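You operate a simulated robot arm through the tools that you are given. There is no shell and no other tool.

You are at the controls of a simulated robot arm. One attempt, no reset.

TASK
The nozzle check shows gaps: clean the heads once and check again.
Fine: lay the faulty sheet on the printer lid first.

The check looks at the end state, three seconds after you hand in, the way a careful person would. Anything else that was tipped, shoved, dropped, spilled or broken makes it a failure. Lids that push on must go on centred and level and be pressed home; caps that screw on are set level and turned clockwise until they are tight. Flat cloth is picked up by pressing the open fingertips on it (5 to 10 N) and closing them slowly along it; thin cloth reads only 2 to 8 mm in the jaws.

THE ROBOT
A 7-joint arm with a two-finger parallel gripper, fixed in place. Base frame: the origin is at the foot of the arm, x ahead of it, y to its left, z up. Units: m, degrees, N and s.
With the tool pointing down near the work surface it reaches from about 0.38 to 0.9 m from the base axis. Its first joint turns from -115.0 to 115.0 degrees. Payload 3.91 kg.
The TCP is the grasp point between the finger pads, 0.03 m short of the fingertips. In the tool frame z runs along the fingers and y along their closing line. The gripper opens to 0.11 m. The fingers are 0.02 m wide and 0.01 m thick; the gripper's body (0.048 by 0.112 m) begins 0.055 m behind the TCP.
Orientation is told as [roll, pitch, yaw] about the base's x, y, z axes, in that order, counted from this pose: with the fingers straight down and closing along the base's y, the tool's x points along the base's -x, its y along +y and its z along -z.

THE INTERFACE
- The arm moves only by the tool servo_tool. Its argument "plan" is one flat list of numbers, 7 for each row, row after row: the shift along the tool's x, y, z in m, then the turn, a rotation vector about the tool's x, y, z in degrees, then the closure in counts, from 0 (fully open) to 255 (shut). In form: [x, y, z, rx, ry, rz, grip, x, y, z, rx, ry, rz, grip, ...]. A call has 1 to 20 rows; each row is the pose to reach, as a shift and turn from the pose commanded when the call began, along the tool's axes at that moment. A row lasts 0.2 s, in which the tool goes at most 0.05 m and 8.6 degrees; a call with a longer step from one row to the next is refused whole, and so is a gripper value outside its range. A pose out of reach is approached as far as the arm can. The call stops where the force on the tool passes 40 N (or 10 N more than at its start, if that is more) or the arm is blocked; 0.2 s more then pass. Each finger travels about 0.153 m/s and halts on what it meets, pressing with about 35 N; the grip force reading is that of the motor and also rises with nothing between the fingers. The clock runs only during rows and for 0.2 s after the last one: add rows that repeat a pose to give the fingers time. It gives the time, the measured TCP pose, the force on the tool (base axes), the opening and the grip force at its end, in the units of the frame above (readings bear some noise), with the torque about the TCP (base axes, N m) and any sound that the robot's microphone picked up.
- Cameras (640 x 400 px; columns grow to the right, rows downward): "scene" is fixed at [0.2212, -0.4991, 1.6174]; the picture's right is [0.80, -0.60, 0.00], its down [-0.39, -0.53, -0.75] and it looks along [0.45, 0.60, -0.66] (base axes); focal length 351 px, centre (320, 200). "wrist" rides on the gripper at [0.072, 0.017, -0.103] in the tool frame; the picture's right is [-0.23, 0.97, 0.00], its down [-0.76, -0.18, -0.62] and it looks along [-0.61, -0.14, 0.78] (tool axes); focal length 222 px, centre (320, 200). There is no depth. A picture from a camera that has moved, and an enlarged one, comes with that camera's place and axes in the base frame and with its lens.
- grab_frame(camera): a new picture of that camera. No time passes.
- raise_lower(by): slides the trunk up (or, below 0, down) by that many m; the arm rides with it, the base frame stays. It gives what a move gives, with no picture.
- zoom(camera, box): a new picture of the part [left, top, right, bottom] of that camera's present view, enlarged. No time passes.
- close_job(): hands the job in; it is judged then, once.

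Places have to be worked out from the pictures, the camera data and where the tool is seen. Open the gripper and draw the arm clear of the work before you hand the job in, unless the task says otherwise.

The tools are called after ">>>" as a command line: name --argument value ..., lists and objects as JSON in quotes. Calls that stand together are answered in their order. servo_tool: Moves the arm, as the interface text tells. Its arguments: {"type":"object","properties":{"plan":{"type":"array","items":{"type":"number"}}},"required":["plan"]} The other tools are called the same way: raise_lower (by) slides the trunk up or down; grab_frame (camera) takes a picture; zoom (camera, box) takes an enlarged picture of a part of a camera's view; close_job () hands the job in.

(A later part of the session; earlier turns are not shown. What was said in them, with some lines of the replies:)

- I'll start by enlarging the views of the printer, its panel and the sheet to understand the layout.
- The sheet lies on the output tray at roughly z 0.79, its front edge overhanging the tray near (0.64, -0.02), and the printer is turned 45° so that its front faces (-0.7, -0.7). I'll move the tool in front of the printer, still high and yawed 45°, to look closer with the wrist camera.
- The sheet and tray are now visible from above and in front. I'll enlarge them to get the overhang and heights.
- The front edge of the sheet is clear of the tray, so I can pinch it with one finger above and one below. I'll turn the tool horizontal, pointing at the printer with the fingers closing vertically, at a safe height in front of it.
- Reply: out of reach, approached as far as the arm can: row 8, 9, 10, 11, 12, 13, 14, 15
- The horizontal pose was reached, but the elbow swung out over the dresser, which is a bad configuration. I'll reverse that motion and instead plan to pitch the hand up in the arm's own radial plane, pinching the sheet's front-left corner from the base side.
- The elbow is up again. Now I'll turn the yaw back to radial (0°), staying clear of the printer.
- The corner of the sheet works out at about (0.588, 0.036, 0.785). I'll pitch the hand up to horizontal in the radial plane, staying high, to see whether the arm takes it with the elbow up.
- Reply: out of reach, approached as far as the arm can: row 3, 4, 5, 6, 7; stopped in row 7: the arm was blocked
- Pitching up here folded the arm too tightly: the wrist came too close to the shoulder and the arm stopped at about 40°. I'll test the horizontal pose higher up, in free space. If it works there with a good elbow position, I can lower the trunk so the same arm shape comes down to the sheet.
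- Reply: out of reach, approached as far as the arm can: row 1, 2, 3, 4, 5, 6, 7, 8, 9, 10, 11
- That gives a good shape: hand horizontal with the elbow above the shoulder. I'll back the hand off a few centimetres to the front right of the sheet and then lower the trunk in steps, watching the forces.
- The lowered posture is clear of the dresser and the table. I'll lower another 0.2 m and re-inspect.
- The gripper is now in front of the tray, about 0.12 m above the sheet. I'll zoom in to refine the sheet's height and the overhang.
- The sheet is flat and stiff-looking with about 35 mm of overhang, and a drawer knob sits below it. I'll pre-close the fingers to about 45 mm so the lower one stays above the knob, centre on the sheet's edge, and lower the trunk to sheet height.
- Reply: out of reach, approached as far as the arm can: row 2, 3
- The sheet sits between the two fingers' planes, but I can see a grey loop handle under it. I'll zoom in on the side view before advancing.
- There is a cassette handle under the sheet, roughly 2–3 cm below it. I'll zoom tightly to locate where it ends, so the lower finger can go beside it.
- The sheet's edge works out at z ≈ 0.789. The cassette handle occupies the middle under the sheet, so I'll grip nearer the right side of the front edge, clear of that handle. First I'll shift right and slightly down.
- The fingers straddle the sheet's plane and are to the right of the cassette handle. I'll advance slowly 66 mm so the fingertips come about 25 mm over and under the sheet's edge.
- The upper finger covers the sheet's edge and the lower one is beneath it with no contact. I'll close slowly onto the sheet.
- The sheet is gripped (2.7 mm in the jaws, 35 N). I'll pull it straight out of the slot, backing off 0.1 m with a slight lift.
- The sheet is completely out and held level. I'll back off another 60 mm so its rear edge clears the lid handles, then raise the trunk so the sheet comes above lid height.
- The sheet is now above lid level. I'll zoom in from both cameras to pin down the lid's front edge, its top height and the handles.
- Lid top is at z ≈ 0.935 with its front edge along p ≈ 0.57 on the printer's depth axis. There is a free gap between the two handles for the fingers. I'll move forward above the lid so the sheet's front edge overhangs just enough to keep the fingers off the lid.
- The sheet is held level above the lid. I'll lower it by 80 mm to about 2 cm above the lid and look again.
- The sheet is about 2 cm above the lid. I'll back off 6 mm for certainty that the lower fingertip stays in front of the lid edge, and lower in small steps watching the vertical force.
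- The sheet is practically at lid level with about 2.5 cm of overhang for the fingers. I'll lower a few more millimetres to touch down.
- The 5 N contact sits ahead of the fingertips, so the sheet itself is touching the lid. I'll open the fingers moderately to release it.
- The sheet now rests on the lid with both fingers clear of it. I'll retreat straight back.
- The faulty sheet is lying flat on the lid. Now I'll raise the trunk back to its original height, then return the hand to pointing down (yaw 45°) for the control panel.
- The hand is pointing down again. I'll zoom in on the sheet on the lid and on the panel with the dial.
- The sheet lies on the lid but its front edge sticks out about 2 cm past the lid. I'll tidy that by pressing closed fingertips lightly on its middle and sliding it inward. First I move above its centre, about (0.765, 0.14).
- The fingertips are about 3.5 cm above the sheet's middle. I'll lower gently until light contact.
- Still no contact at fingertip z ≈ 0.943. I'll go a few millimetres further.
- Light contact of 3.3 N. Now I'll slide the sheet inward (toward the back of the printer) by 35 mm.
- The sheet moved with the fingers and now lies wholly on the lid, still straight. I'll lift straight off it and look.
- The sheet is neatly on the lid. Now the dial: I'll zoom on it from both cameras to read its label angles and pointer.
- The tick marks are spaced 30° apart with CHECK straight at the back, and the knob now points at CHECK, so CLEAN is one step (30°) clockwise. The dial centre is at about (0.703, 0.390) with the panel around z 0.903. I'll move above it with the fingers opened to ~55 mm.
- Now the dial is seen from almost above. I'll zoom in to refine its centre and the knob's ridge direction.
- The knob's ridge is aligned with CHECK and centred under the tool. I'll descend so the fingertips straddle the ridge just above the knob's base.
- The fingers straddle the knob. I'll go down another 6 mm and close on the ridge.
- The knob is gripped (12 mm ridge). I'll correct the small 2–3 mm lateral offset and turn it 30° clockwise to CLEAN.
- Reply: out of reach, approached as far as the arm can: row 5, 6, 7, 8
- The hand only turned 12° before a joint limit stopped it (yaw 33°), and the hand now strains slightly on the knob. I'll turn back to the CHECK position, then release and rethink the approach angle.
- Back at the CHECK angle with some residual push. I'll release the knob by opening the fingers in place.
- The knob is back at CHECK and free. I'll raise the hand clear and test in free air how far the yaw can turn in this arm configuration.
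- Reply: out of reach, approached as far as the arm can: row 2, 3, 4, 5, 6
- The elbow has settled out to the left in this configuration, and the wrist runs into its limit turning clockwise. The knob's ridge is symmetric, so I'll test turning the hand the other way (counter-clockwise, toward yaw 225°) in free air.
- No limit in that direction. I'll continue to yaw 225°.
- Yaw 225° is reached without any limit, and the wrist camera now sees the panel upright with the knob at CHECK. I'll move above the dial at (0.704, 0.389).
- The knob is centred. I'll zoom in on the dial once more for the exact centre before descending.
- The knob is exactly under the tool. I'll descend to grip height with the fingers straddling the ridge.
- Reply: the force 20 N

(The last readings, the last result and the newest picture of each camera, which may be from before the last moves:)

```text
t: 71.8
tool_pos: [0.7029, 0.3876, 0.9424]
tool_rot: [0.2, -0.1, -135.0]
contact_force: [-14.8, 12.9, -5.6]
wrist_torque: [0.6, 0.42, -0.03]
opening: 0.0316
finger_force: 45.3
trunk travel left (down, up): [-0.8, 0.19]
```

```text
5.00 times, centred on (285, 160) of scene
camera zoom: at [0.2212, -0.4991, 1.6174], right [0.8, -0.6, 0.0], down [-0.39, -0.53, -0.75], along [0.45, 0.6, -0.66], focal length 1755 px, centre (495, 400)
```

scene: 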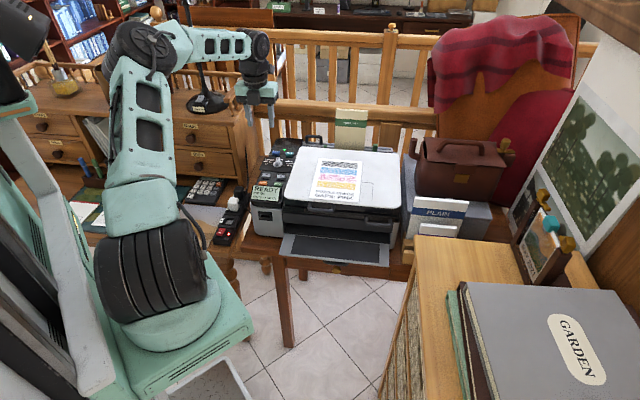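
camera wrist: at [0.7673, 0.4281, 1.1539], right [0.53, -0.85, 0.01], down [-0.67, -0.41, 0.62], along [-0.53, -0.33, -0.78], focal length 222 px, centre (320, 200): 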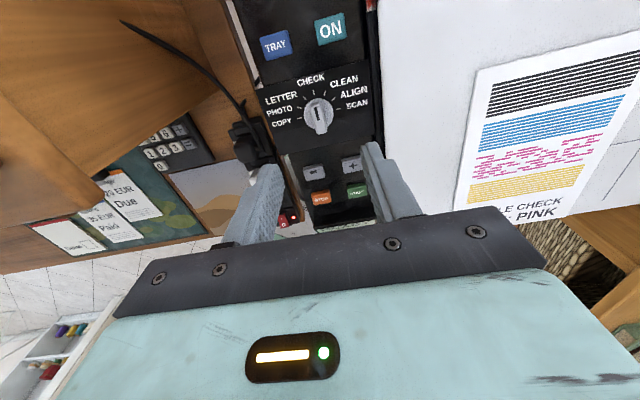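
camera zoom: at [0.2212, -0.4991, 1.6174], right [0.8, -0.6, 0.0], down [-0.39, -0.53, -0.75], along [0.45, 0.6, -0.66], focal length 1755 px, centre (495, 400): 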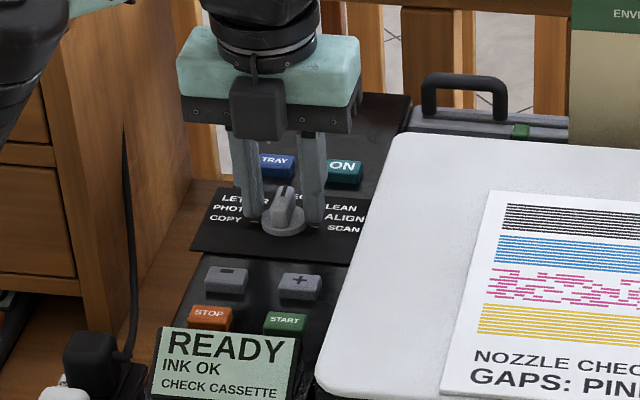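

The fingers caught the wider base disc (32 mm), so they are about 4 mm too low. I'll open, raise 4 mm, correct the 3 mm sideways offset and close again on the ridge.

>>> servo_tool --plan '[0, 0, 0, 0, 0, 0, 200, 0, 0, 0, 0, 0, 0, 160, 0, -0.0015, -0.002, 0, 0, 0, 140, 0, -0.0035, -0.0045, 0, 0, 0, 140, 0, -0.0035, -0.0045, 0, 0, 0, 140]'

>>> servo_tool --plan '[0, 0, 0, 0, 0, 0, 160, 0, 0, 0, 0, 0, 0, 180, 0, 0, 0, 0, 0, 0, 200, 0, 0, 0, 0, 0, 0, 215, 0, 0, 0, 0, 0, 0, 226, 0, 0, 0, 0, 0, 0, 236, 0, 0, 0, 0, 0, 0, 240, 0, 0, 0, 0, 0, 0, 240]'

```text
t: 73.0
tool_pos: [0.7029, 0.3893, 0.9472]
tool_rot: [0.5, 0.0, -135.2]
contact_force: [0.6, 0.0, -0.2]
wrist_torque: [0.03, -0.01, -0.01]
opening: 0.0498
finger_force: 0.0
trunk travel left (down, up): [-0.8, 0.19]
```

```text
t: 74.8
tool_pos: [0.7026, 0.3884, 0.9466]
tool_rot: [0.4, -0.2, -135.2]
contact_force: [6.0, -5.6, 1.4]
wrist_torque: [0.09, 0.18, 0.04]
opening: 0.0117
finger_force: 44.6
trunk travel left (down, up): [-0.8, 0.19]
```

Now the ridge itself is gripped (11.7 mm). I'll turn 30° clockwise to CLEAN.

>>> servo_tool --plan '[0, 0.001, 0, 0, 0, 0, 240, 0, 0.0012, 0, 0, 0, 6, 240, 0, 0.0012, 0, 0, 0, 12, 240, 0, 0.0012, 0, 0, 0, 18, 240, 0, 0.0012, 0, 0, 0, 24, 240, 0, 0.0012, 0, 0, 0, 30, 240, 0, 0.0012, 0, 0, 0, 30, 240]'

>>> zoom --camera "scene" --box '[245, 125, 325, 215]'

>>> grab_frame --camera "wrist"

```text
t: 76.5
tool_pos: [0.7032, 0.3873, 0.9464]
tool_rot: [0.5, 0.2, -165.3]
contact_force: [2.8, -8.2, 2.4]
wrist_torque: [-0.12, 1.14, 0.01]
opening: 0.0117
finger_force: 45.0
trunk travel left (down, up): [-0.8, 0.19]
```

```text
4.44 times, centred on (285, 170) of scene
camera zoom: at [0.2212, -0.4991, 1.6174], right [0.8, -0.6, 0.0], down [-0.39, -0.53, -0.75], along [0.45, 0.6, -0.66], focal length 1560 px, centre (476, 333)
```

zoom: 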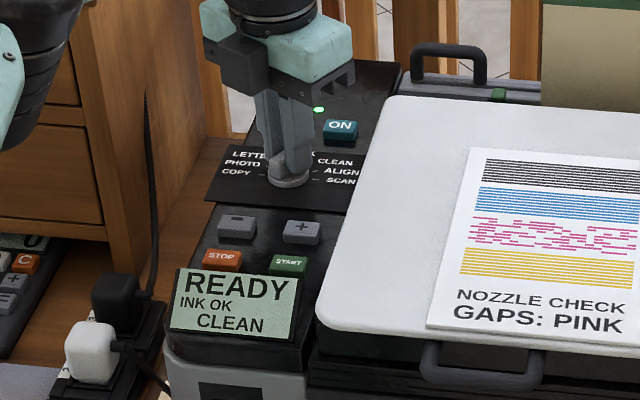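

```text
taken
camera wrist: at [0.7779, 0.3907, 1.0501], right [0.03, -1.0, 0.01], down [-0.78, -0.02, 0.62], along [-0.62, -0.02, -0.78], focal length 222 px, centre (320, 200)
```

wrist: 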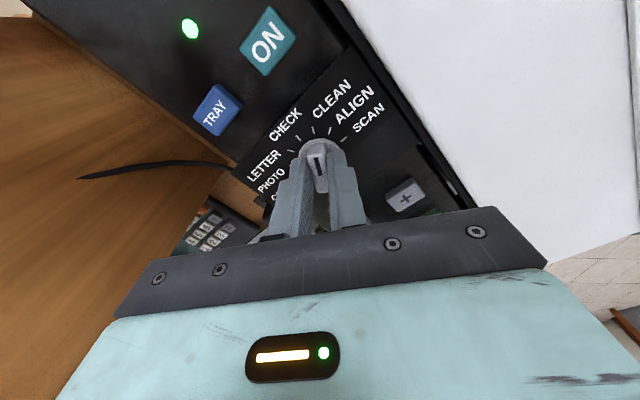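

The display now reads CLEAN. I'll release the knob and lift straight up.

>>> servo_tool --plan '[0, 0, 0, 0, 0, 0, 225, 0, 0, 0, 0, 0, 0, 200, 0, 0, 0, 0, 0, 0, 160, 0, 0, 0, 0, 0, 0, 130, 0, 0, -0.03, 0, 0, 0, 130, 0, 0, -0.07, 0, 0, 0, 130, 0, 0, -0.1, 0, 0, 0, 130]'

>>> zoom --camera "scene" --box '[245, 125, 325, 215]'

>>> grab_frame --camera "wrist"

```text
t: 78.0
tool_pos: [0.7029, 0.3891, 1.0473]
tool_rot: [0.4, 0.0, -165.1]
contact_force: [0.4, 1.1, -0.5]
wrist_torque: [0.01, 0.01, 0.0]
opening: 0.0541
finger_force: 0.0
trunk travel left (down, up): [-0.8, 0.19]
```

```text
4.44 times, centred on (285, 170) of scene
camera zoom: at [0.2212, -0.4991, 1.6174], right [0.8, -0.6, 0.0], down [-0.39, -0.53, -0.75], along [0.45, 0.6, -0.66], focal length 1560 px, centre (476, 333)
```

zoom: 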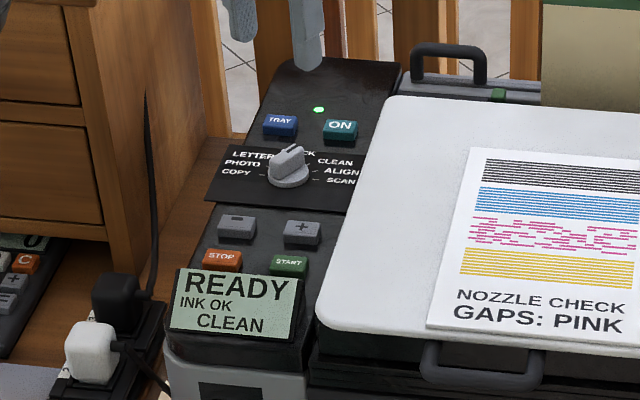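

```text
taken
camera wrist: at [0.777, 0.3922, 1.1499], right [0.03, -1.0, 0.01], down [-0.78, -0.02, 0.62], along [-0.62, -0.02, -0.78], focal length 222 px, centre (320, 200)
```

wrist: 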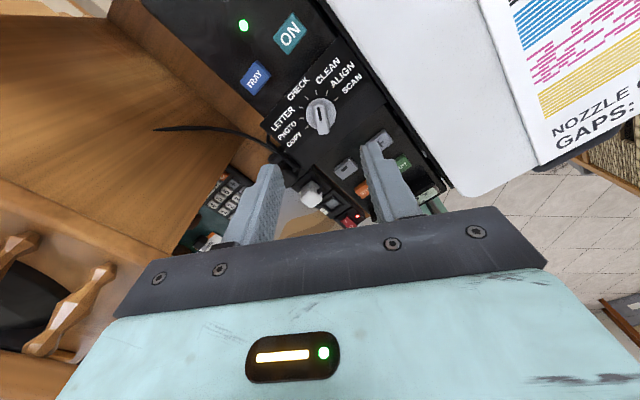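

Dial set on CLEAN. Next I'll close the fingers and move above START at about (0.643, 0.290).

>>> servo_tool --plan '[-0.0209, 0.0201, 0, 0, 0, 0, 160, -0.0417, 0.0402, 0, 0, 0, 0, 200, -0.0626, 0.0603, 0.01, 0, 0, 0, 235, -0.0834, 0.0804, 0.02, 0, 0, 0, 255, -0.0834, 0.0804, 0.03, 0, 0, 0, 255]'

>>> grab_frame --camera "wrist"

>>> zoom --camera "scene" --box '[245, 125, 325, 215]'

```text
t: 79.2
tool_pos: [0.6421, 0.2893, 1.0186]
tool_rot: [0.4, 0.3, -165.2]
contact_force: [-0.2, -0.6, 0.6]
wrist_torque: [0.03, -0.01, 0.0]
opening: 0.0
finger_force: 35.0
trunk travel left (down, up): [-0.8, 0.19]
```

```text
taken
camera wrist: at [0.7162, 0.2926, 1.1205], right [0.03, -1.0, 0.01], down [-0.78, -0.02, 0.62], along [-0.62, -0.02, -0.79], focal length 222 px, centre (320, 200)
```

wrist: 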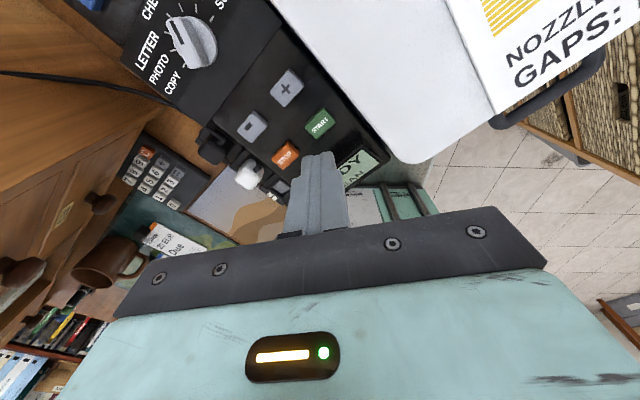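

```text
4.44 times, centred on (285, 170) of scene
camera zoom: at [0.2212, -0.4991, 1.6174], right [0.8, -0.6, 0.0], down [-0.39, -0.53, -0.75], along [0.45, 0.6, -0.66], focal length 1560 px, centre (476, 333)
```

zoom: 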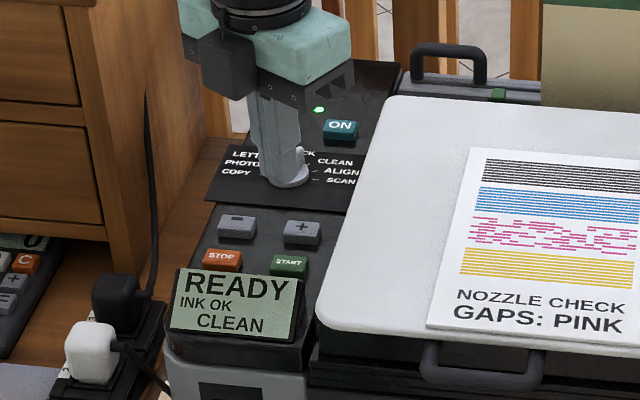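

The tool is aligned over START within a couple of millimetres. I'll descend to about 1.5 cm above the button and verify.

>>> servo_tool --plan '[0, 0, 0.03, 0, 0, 0, 255, 0, 0, 0.055, 0, 0, 0, 255, 0, 0, 0.066, 0, 0, 0, 255]'

>>> zoom --camera "wrist" --box '[230, 60, 430, 220]'

>>> zoom --camera "scene" --box '[250, 150, 320, 210]'

```text
t: 80.0
tool_pos: [0.6423, 0.2882, 0.9501]
tool_rot: [0.3, 0.2, -165.2]
contact_force: [0.0, -0.1, -0.3]
wrist_torque: [0.01, 0.0, 0.01]
opening: 0.0001
finger_force: 34.9
trunk travel left (down, up): [-0.8, 0.19]
```

```text
2.50 times, centred on (330, 140) of wrist
camera zoom: at [0.7169, 0.2921, 1.0544], right [0.03, -1.0, 0.01], down [-0.78, -0.02, 0.62], along [-0.62, -0.02, -0.79], focal length 555 px, centre (295, 350)
```

zoom: 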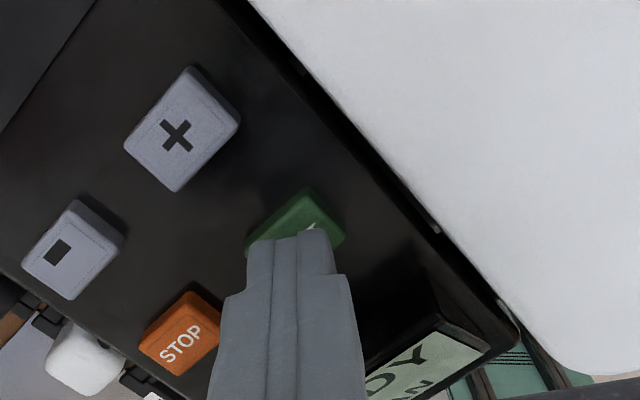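

```text
6.67 times, centred on (285, 180) of scene
camera zoom: at [0.2212, -0.4991, 1.6174], right [0.8, -0.6, 0.0], down [-0.39, -0.53, -0.75], along [0.45, 0.6, -0.66], focal length 2340 px, centre (553, 333)
```

zoom: 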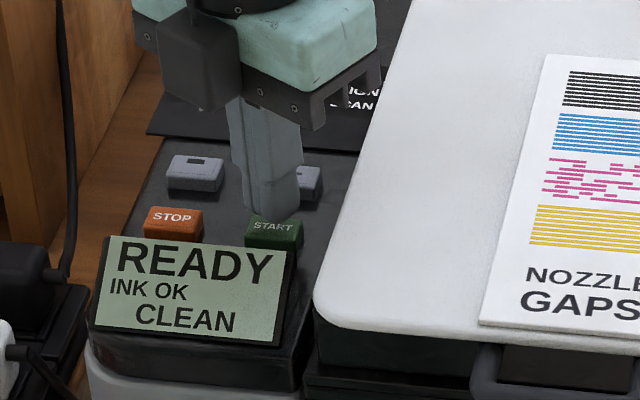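

The tip is over the button. I'll press down in small steps and watch the force and the sound.

>>> servo_tool --plan '[0, 0, 0.005, 0, 0, 0, 255, 0, 0, 0.008, 0, 0, 0, 255, 0, 0, 0.01, 0, 0, 0, 255, 0, 0, 0.012, 0, 0, 0, 255]'

```text
t: 81.0
tool_pos: [0.6427, 0.2896, 0.9408]
tool_rot: [0.5, 0.2, -165.2]
contact_force: [-1.7, -1.0, 2.4]
wrist_torque: [-0.02, 0.04, 0.01]
opening: 0.0
finger_force: 34.9
trunk travel left (down, up): [-0.8, 0.19]
heard: click
```

A click was heard at 2.4 N. I'll check the display before doing anything else.

>>> zoom --camera "scene" --box '[245, 140, 325, 215]'

```text
5.33 times, centred on (285, 178) of scene
camera zoom: at [0.2212, -0.4991, 1.6174], right [0.8, -0.6, 0.0], down [-0.39, -0.53, -0.75], along [0.45, 0.6, -0.66], focal length 1872 px, centre (507, 320)
```

zoom: 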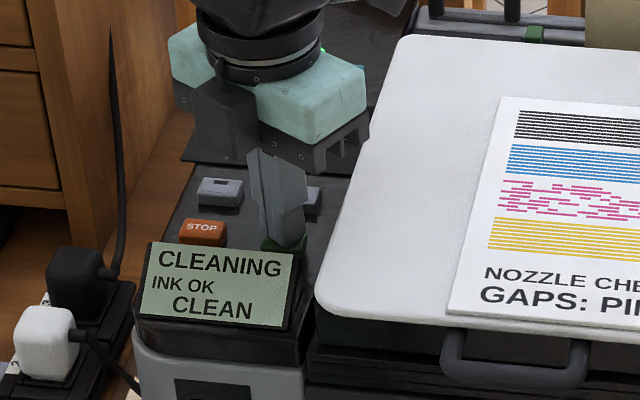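

The display says CLEANING. I'll lift off the button and wait for the cycle to finish, without touching anything.

>>> servo_tool --plan '[0, 0, -0.02, 0, 0, 0, 255, 0, 0, -0.05, 0, 0, 0, 255, 0, 0, -0.09, 0, 0, 0, 255, 0, 0, -0.12, 0, 0, 0, 255, 0, 0, -0.12, 0, 0, 0, 255, 0, 0, -0.12, 0, 0, 0, 255, 0, 0, -0.12, 0, 0, 0, 255, 0, 0, -0.12, 0, 0, 0, 255, 0, 0, -0.12, 0, 0, 0, 255, 0, 0, -0.12, 0, 0, 0, 255, 0, 0, -0.12, 0, 0, 0, 255, 0, 0, -0.12, 0, 0, 0, 255, 0, 0, -0.12, 0, 0, 0, 255, 0, 0, -0.12, 0, 0, 0, 255]'

>>> zoom --camera "scene" --box '[245, 140, 325, 215]'

```text
t: 84.0
tool_pos: [0.6424, 0.2906, 1.0596]
tool_rot: [0.4, 0.1, -165.2]
contact_force: [-0.7, -0.8, 0.3]
wrist_torque: [-0.03, -0.02, 0.04]
opening: 0.0
finger_force: 34.9
trunk travel left (down, up): [-0.8, 0.19]
```

```text
5.33 times, centred on (285, 178) of scene
camera zoom: at [0.2212, -0.4991, 1.6174], right [0.8, -0.6, 0.0], down [-0.39, -0.53, -0.75], along [0.45, 0.6, -0.66], focal length 1872 px, centre (507, 320)
```

zoom: 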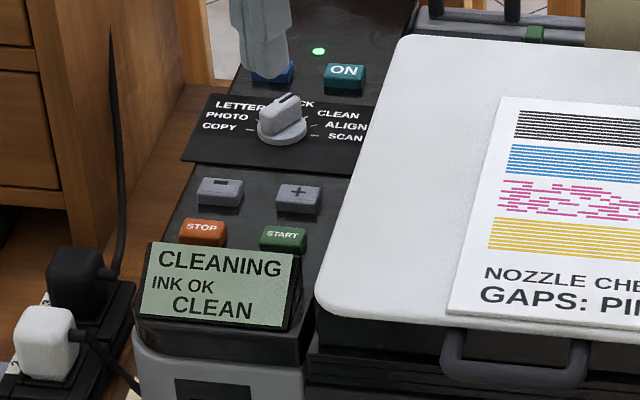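

Still CLEANING. I'll keep waiting at this height.

>>> servo_tool --plan '[0, 0, 0, 0, 0, 0, 255, 0, 0, 0, 0, 0, 0, 255, 0, 0, 0, 0, 0, 0, 255, 0, 0, 0, 0, 0, 0, 255, 0, 0, 0, 0, 0, 0, 255, 0, 0, 0, 0, 0, 0, 255, 0, 0, 0, 0, 0, 0, 255, 0, 0, 0, 0, 0, 0, 255, 0, 0, 0, 0, 0, 0, 255, 0, 0, 0, 0, 0, 0, 255, 0, 0, 0, 0, 0, 0, 255, 0, 0, 0, 0, 0, 0, 255, 0, 0, 0, 0, 0, 0, 255, 0, 0, 0, 0, 0, 0, 255, 0, 0, 0, 0, 0, 0, 255, 0, 0, 0, 0, 0, 0, 255, 0, 0, 0, 0, 0, 0, 255, 0, 0, 0, 0, 0, 0, 255, 0, 0, 0, 0, 0, 0, 255, 0, 0, 0, 0, 0, 0, 255]'

>>> zoom --camera "scene" --box '[245, 140, 325, 215]'

```text
t: 88.2
tool_pos: [0.6437, 0.2903, 1.059]
tool_rot: [0.4, 0.1, -165.2]
contact_force: [0.2, 0.3, 0.7]
wrist_torque: [-0.01, -0.01, -0.02]
opening: 0.0
finger_force: 35.2
trunk travel left (down, up): [-0.8, 0.19]
```

```text
5.33 times, centred on (285, 178) of scene
camera zoom: at [0.2212, -0.4991, 1.6174], right [0.8, -0.6, 0.0], down [-0.39, -0.53, -0.75], along [0.45, 0.6, -0.66], focal length 1872 px, centre (507, 320)
```

zoom: 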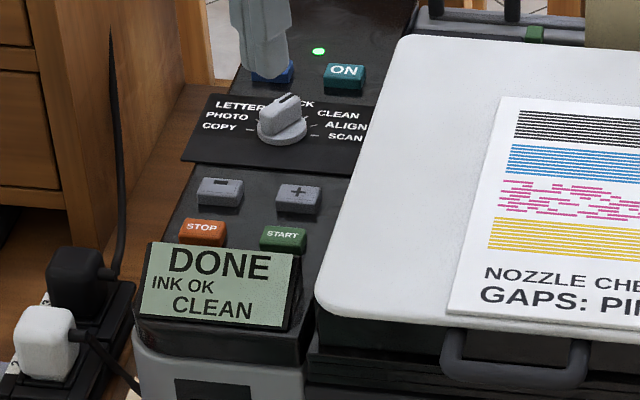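

Cleaning shows DONE (once). Now I'll go back over the dial with the fingers opened, at the same yaw so they match the ridge's CLEAN angle.

>>> servo_tool --plan '[0.0207, -0.0196, 0, 0, 0, 0, 220, 0.0413, -0.0393, 0, 0, 0, 0, 180, 0.062, -0.0589, 0, 0, 0, 0, 140, 0.0826, -0.0785, 0, 0, 0, 0, 130, 0.0826, -0.0785, 0.01, 0, 0, 0, 130]'

>>> zoom --camera "wrist" --box '[240, 60, 400, 180]'

```text
t: 89.5
tool_pos: [0.7023, 0.3878, 1.0482]
tool_rot: [0.4, 0.1, -165.2]
contact_force: [0.0, 0.1, -0.1]
wrist_torque: [-0.01, 0.04, -0.01]
opening: 0.054
finger_force: 0.0
trunk travel left (down, up): [-0.8, 0.19]
```

```text
3.33 times, centred on (320, 120) of wrist
camera zoom: at [0.7772, 0.3906, 1.1512], right [0.03, -1.0, 0.01], down [-0.78, -0.02, 0.62], along [-0.62, -0.02, -0.78], focal length 740 px, centre (320, 467)
```

zoom: 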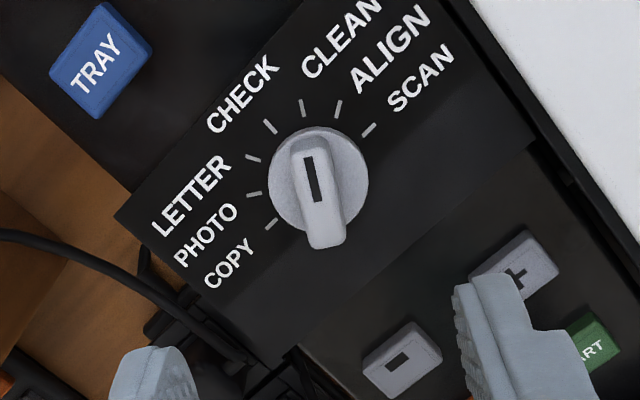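

The ridge is aligned with the fingers. I'll descend to grip height (z ≈ 0.947) and close on the ridge.

>>> servo_tool --plan '[0, 0, 0.03, 0, 0, 0, 130, 0, 0, 0.06, 0, 0, 0, 130, 0, 0, 0.08, 0, 0, 0, 130, 0, 0, 0.094, 0, 0, 0, 130, 0, 0, 0.1005, 0, 0, 0, 130, 0, 0, 0.1005, 0, 0, 0, 160, 0, 0, 0.1005, 0, 0, 0, 185, 0, 0, 0.1005, 0, 0, 0, 205, 0, 0, 0.1005, 0, 0, 0, 220, 0, 0, 0.1005, 0, 0, 0, 230, 0, 0, 0.1005, 0, 0, 0, 240, 0, 0, 0.1005, 0, 0, 0, 240]'

```text
t: 92.0
tool_pos: [0.7046, 0.3874, 0.9473]
tool_rot: [0.3, 0.2, -165.1]
contact_force: [-0.2, 4.0, -0.8]
wrist_torque: [0.48, -0.2, -0.06]
opening: 0.0116
finger_force: 44.4
trunk travel left (down, up): [-0.8, 0.19]
```

The ridge is gripped (11.6 mm). I'll turn 30° counter-clockwise back to CHECK.

>>> servo_tool --plan '[0, 0, 0, 0, 0, -6, 240, 0, 0, 0, 0, 0, -12, 240, 0, 0, 0, 0, 0, -18, 240, 0, 0, 0, 0, 0, -24, 240, 0, 0, 0, 0, 0, -30, 240, 0, 0, 0, 0, 0, -30, 240]'

>>> zoom --camera "scene" --box '[245, 125, 325, 215]'

```text
t: 93.5
tool_pos: [0.7026, 0.3878, 0.9475]
tool_rot: [0.5, 0.0, -135.0]
contact_force: [2.9, 16.2, -4.3]
wrist_torque: [1.51, -0.78, 0.01]
opening: 0.012
finger_force: 45.3
trunk travel left (down, up): [-0.8, 0.19]
```

```text
4.44 times, centred on (285, 170) of scene
camera zoom: at [0.2212, -0.4991, 1.6174], right [0.8, -0.6, 0.0], down [-0.39, -0.53, -0.75], along [0.45, 0.6, -0.66], focal length 1560 px, centre (476, 333)
```

zoom: 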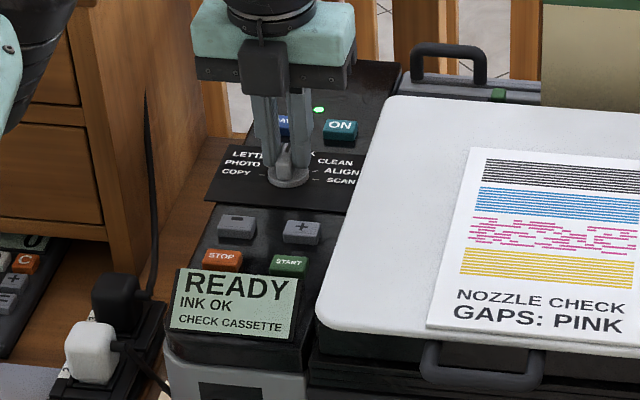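

The display is back to READY / CHECK / CASSETTE. I'll relax the hand to the knob's position, open the fingers and lift off.

>>> servo_tool --plan '[0.003, -0.002, 0, 0, 0, 0, 240, 0.004, -0.003, 0, 0, 0, 0, 225, 0.004, -0.003, 0, 0, 0, 0, 200, 0.004, -0.003, 0, 0, 0, 0, 160, 0.004, -0.003, 0, 0, 0, 0, 130, 0.004, -0.003, -0.03, 0, 0, 0, 130, 0.004, -0.003, -0.07, 0, 0, 0, 130, 0.004, -0.003, -0.1, 0, 0, 0, 130]'

>>> zoom --camera "scene" --box '[245, 125, 325, 215]'

>>> zoom --camera "wrist" --box '[240, 60, 400, 180]'

```text
t: 95.2
tool_pos: [0.7035, 0.3924, 1.0467]
tool_rot: [0.4, -0.1, -135.2]
contact_force: [-0.3, 0.1, 0.7]
wrist_torque: [-0.04, 0.02, -0.03]
opening: 0.0539
finger_force: 0.1
trunk travel left (down, up): [-0.8, 0.19]
```

```text
4.44 times, centred on (285, 170) of scene
camera zoom: at [0.2212, -0.4991, 1.6174], right [0.8, -0.6, 0.0], down [-0.39, -0.53, -0.75], along [0.45, 0.6, -0.66], focal length 1560 px, centre (476, 333)
```

zoom: 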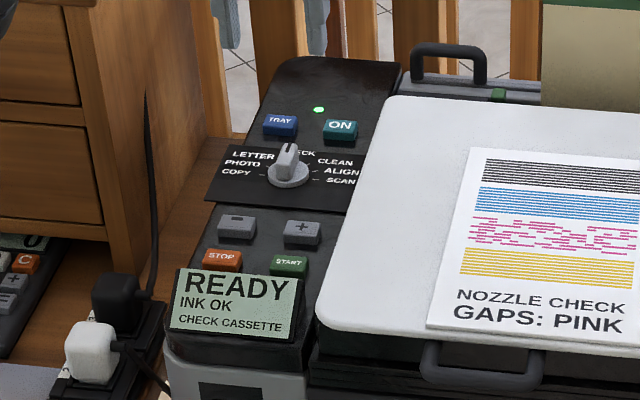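

```text
3.33 times, centred on (320, 120) of wrist
camera zoom: at [0.7664, 0.4321, 1.1512], right [0.53, -0.85, 0.01], down [-0.67, -0.41, 0.62], along [-0.53, -0.33, -0.78], focal length 740 px, centre (320, 467)
```

zoom: 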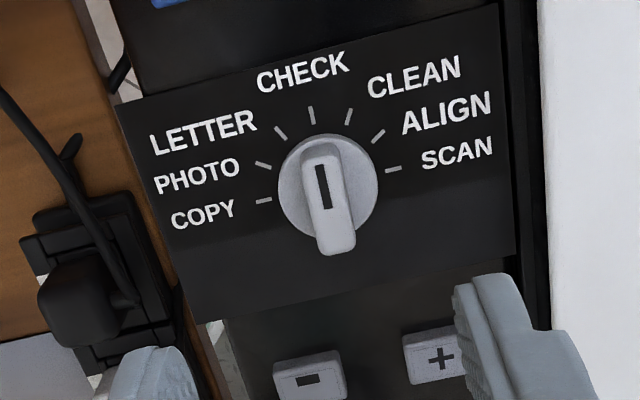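

The knob points at CHECK. I'll close the fingers, move over START at (0.6425, 0.2895) and come down to just above it.

>>> servo_tool --plan '[-0.029, 0.0074, 0, 0, 0, 0, 170, -0.0579, 0.0148, 0, 0, 0, 0, 210, -0.0869, 0.0222, 0, 0, 0, 0, 255, -0.1158, 0.0296, 0.01, 0, 0, 0, 255, -0.1158, 0.0296, 0.04, 0, 0, 0, 255, -0.1158, 0.0296, 0.07, 0, 0, 0, 255, -0.1158, 0.0296, 0.09, 0, 0, 0, 255, -0.1158, 0.0296, 0.096, 0, 0, 0, 255]'

>>> zoom --camera "scene" --box '[250, 150, 320, 210]'

>>> zoom --camera "wrist" --box '[230, 60, 430, 220]'

```text
t: 97.0
tool_pos: [0.641, 0.2895, 0.9521]
tool_rot: [0.4, 0.1, -135.2]
contact_force: [-0.4, 0.0, -0.6]
wrist_torque: [0.01, 0.02, -0.01]
opening: 0.0001
finger_force: 34.9
trunk travel left (down, up): [-0.8, 0.19]
```

```text
6.67 times, centred on (285, 180) of scene
camera zoom: at [0.2212, -0.4991, 1.6174], right [0.8, -0.6, 0.0], down [-0.39, -0.53, -0.75], along [0.45, 0.6, -0.66], focal length 2340 px, centre (553, 333)
```

zoom: 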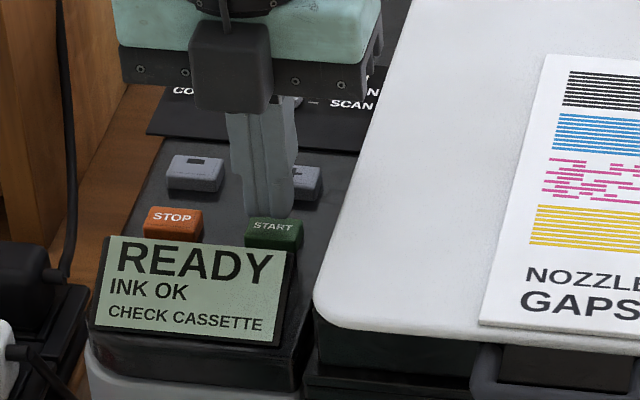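

```text
2.50 times, centred on (330, 140) of wrist
camera zoom: at [0.7046, 0.329, 1.0552], right [0.53, -0.85, 0.01], down [-0.67, -0.41, 0.62], along [-0.53, -0.33, -0.78], focal length 555 px, centre (295, 350)
```

zoom: 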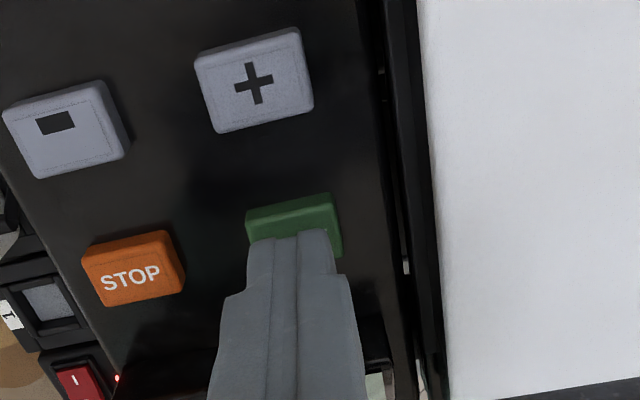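

Aligned over START with CHECK selected. I'll press once.

>>> servo_tool --plan '[0, 0, 0.005, 0, 0, 0, 255, 0, 0, 0.009, 0, 0, 0, 255, 0, 0, 0.012, 0, 0, 0, 255, 0, 0, 0.014, 0, 0, 0, 255]'

>>> zoom --camera "scene" --box '[250, 150, 320, 210]'

```text
t: 98.0
tool_pos: [0.6429, 0.2887, 0.9398]
tool_rot: [0.3, 0.0, -135.2]
contact_force: [-1.3, -0.2, 2.4]
wrist_torque: [-0.03, 0.08, -0.02]
opening: 0.0001
finger_force: 35.0
trunk travel left (down, up): [-0.8, 0.19]
heard: click
```

```text
6.67 times, centred on (285, 180) of scene
camera zoom: at [0.2212, -0.4991, 1.6174], right [0.8, -0.6, 0.0], down [-0.39, -0.53, -0.75], along [0.45, 0.6, -0.66], focal length 2340 px, centre (553, 333)
```

zoom: 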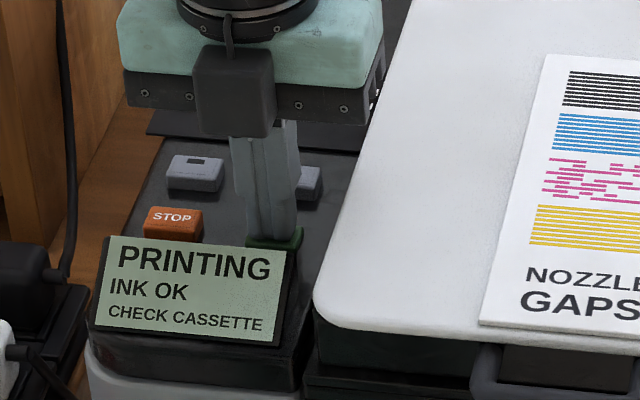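

The display says PRINTING. I'll lift off and wait for the new sheet to come out.

>>> servo_tool --plan '[0, 0, -0.02, 0, 0, 0, 255, 0, 0, -0.06, 0, 0, 0, 255, 0, 0, -0.1, 0, 0, 0, 255, 0, 0, -0.15, 0, 0, 0, 255, 0, 0, -0.15, 0, 0, 0, 255, 0, 0, -0.15, 0, 0, 0, 255, 0, 0, -0.15, 0, 0, 0, 255, 0, 0, -0.15, 0, 0, 0, 255, 0, 0, -0.15, 0, 0, 0, 255, 0, 0, -0.15, 0, 0, 0, 255, 0, 0, -0.15, 0, 0, 0, 255, 0, 0, -0.15, 0, 0, 0, 255, 0, 0, -0.15, 0, 0, 0, 255, 0, 0, -0.15, 0, 0, 0, 255, 0, 0, -0.15, 0, 0, 0, 255, 0, 0, -0.15, 0, 0, 0, 255, 0, 0, -0.15, 0, 0, 0, 255, 0, 0, -0.15, 0, 0, 0, 255, 0, 0, -0.15, 0, 0, 0, 255, 0, 0, -0.15, 0, 0, 0, 255]'

>>> grab_frame --camera "scene"

>>> zoom --camera "scene" --box '[240, 140, 400, 290]'

```text
t: 102.2
tool_pos: [0.6408, 0.2908, 1.088]
tool_rot: [0.4, 0.0, -135.2]
contact_force: [-0.2, 0.9, 1.4]
wrist_torque: [-0.01, -0.02, -0.01]
opening: 0.0001
finger_force: 35.0
trunk travel left (down, up): [-0.8, 0.19]
```

```text
taken
```

scene: 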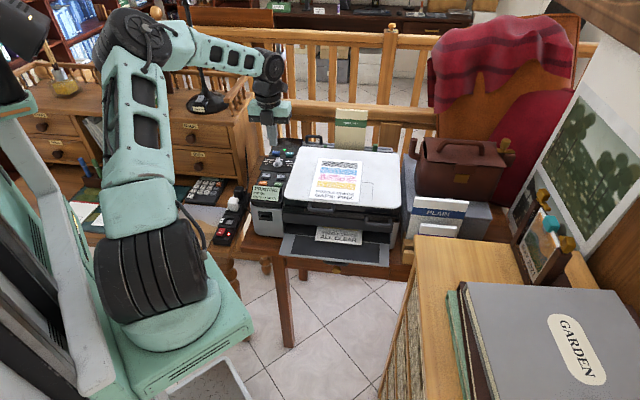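

```text
2.67 times, centred on (320, 215) of scene
camera zoom: at [0.2212, -0.4991, 1.6174], right [0.8, -0.6, 0.0], down [-0.39, -0.53, -0.75], along [0.45, 0.6, -0.66], focal length 936 px, centre (320, 160)
```

zoom: 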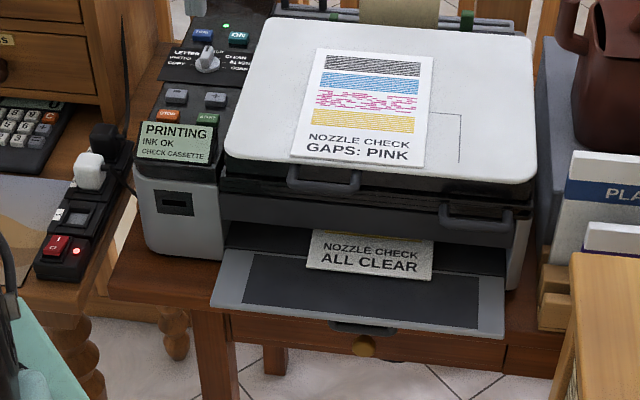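

The new sheet is emerging and reads ALL CLEAR. While it finishes, I'll open the gripper and draw the arm up and back, clear of the printer.

>>> servo_tool --plan '[0, 0, -0.03, 0, 0, 0, 255, 0, 0, -0.06, 0, 0, 0, 200, -0.02, -0.006, -0.09, 0, 0, 0, 100, -0.045, -0.014, -0.112, 0, 0, 0, 0, -0.07, -0.022, -0.112, 0, 0, 0, 0, -0.095, -0.03, -0.112, 0, 0, 0, 0, -0.12, -0.038, -0.112, 0, 0, 0, 0, -0.14, -0.045, -0.112, 0, 0, 0, 0, -0.14, -0.045, -0.112, 0, 0, 0, 0, -0.14, -0.045, -0.112, 0, 0, 0, 0, -0.14, -0.045, -0.112, 0, 0, 0, 0, -0.14, -0.045, -0.112, 0, 0, 0, 0, -0.14, -0.045, -0.112, 0, 0, 0, 0, -0.14, -0.045, -0.112, 0, 0, 0, 0, -0.14, -0.045, -0.112, 0, 0, 0, 0, -0.14, -0.045, -0.112, 0, 0, 0, 0, -0.14, -0.045, -0.112, 0, 0, 0, 0, -0.14, -0.045, -0.112, 0, 0, 0, 0, -0.14, -0.045, -0.112, 0, 0, 0, 0, -0.14, -0.045, -0.112, 0, 0, 0, 0]'

>>> grab_frame --camera "scene"

>>> zoom --camera "scene" --box '[240, 140, 400, 290]'

```text
t: 106.5
tool_pos: [0.5102, 0.2234, 1.2006]
tool_rot: [0.5, 0.0, -135.2]
contact_force: [-0.4, -0.1, 0.0]
wrist_torque: [0.01, 0.01, 0.01]
opening: 0.11
finger_force: 0.1
trunk travel left (down, up): [-0.8, 0.19]
```

```text
taken
```

scene: 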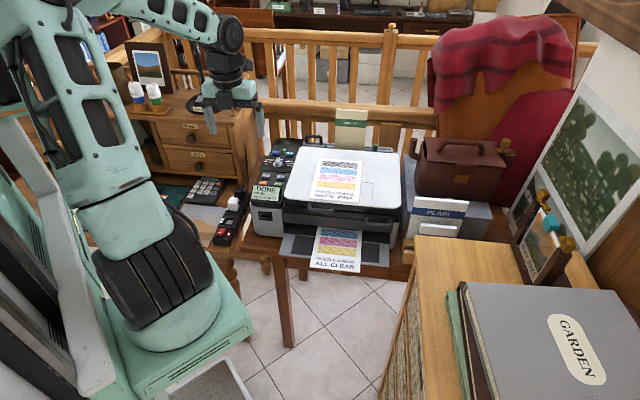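

```text
2.67 times, centred on (320, 215) of scene
camera zoom: at [0.2212, -0.4991, 1.6174], right [0.8, -0.6, 0.0], down [-0.39, -0.53, -0.75], along [0.45, 0.6, -0.66], focal length 936 px, centre (320, 160)
```

zoom: 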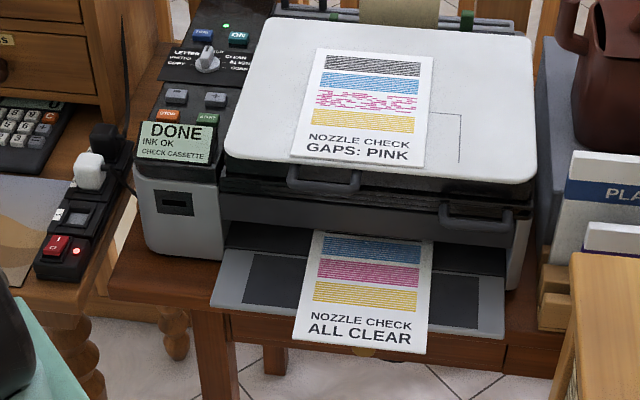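

The display shows DONE, the new check sheet reads ALL CLEAR in the output tray, and the faulty sheet lies flat on the lid. The gripper is open, the arm is clear and nothing else in the pictures looks disturbed, so I hand in the job.

>>> close_job

```text
The job is handed in.
```

The heads were cleaned once, and the new nozzle check reads ALL CLEAR. I handed the job in, and I haven't seen a verdict on it.

- **Faulty sheet:** I laid the "GAPS: PINK" sheet flat on the printer lid before cleaning. It first stuck out about 2 cm past the front edge, so I slid it back until it lay fully on the lid.
- **Cleaning:** I turned the dial to CLEAN, pressed START once and waited until the display showed DONE.
- **Second check:** I turned the dial back to CHECK, with the cassette still selected, and pressed START once. The new sheet is in the output tray and the display shows DONE.
- **Dial snag:** On my first try at the dial, the arm reached a joint limit after about 12° and pushed sideways on the knob with roughly 15 N. I turned it back to CHECK and approached from the other side. The display matched the dial each time after that.

The gripper is open, the arm is drawn back, and nothing else looked disturbed in the last pictures.
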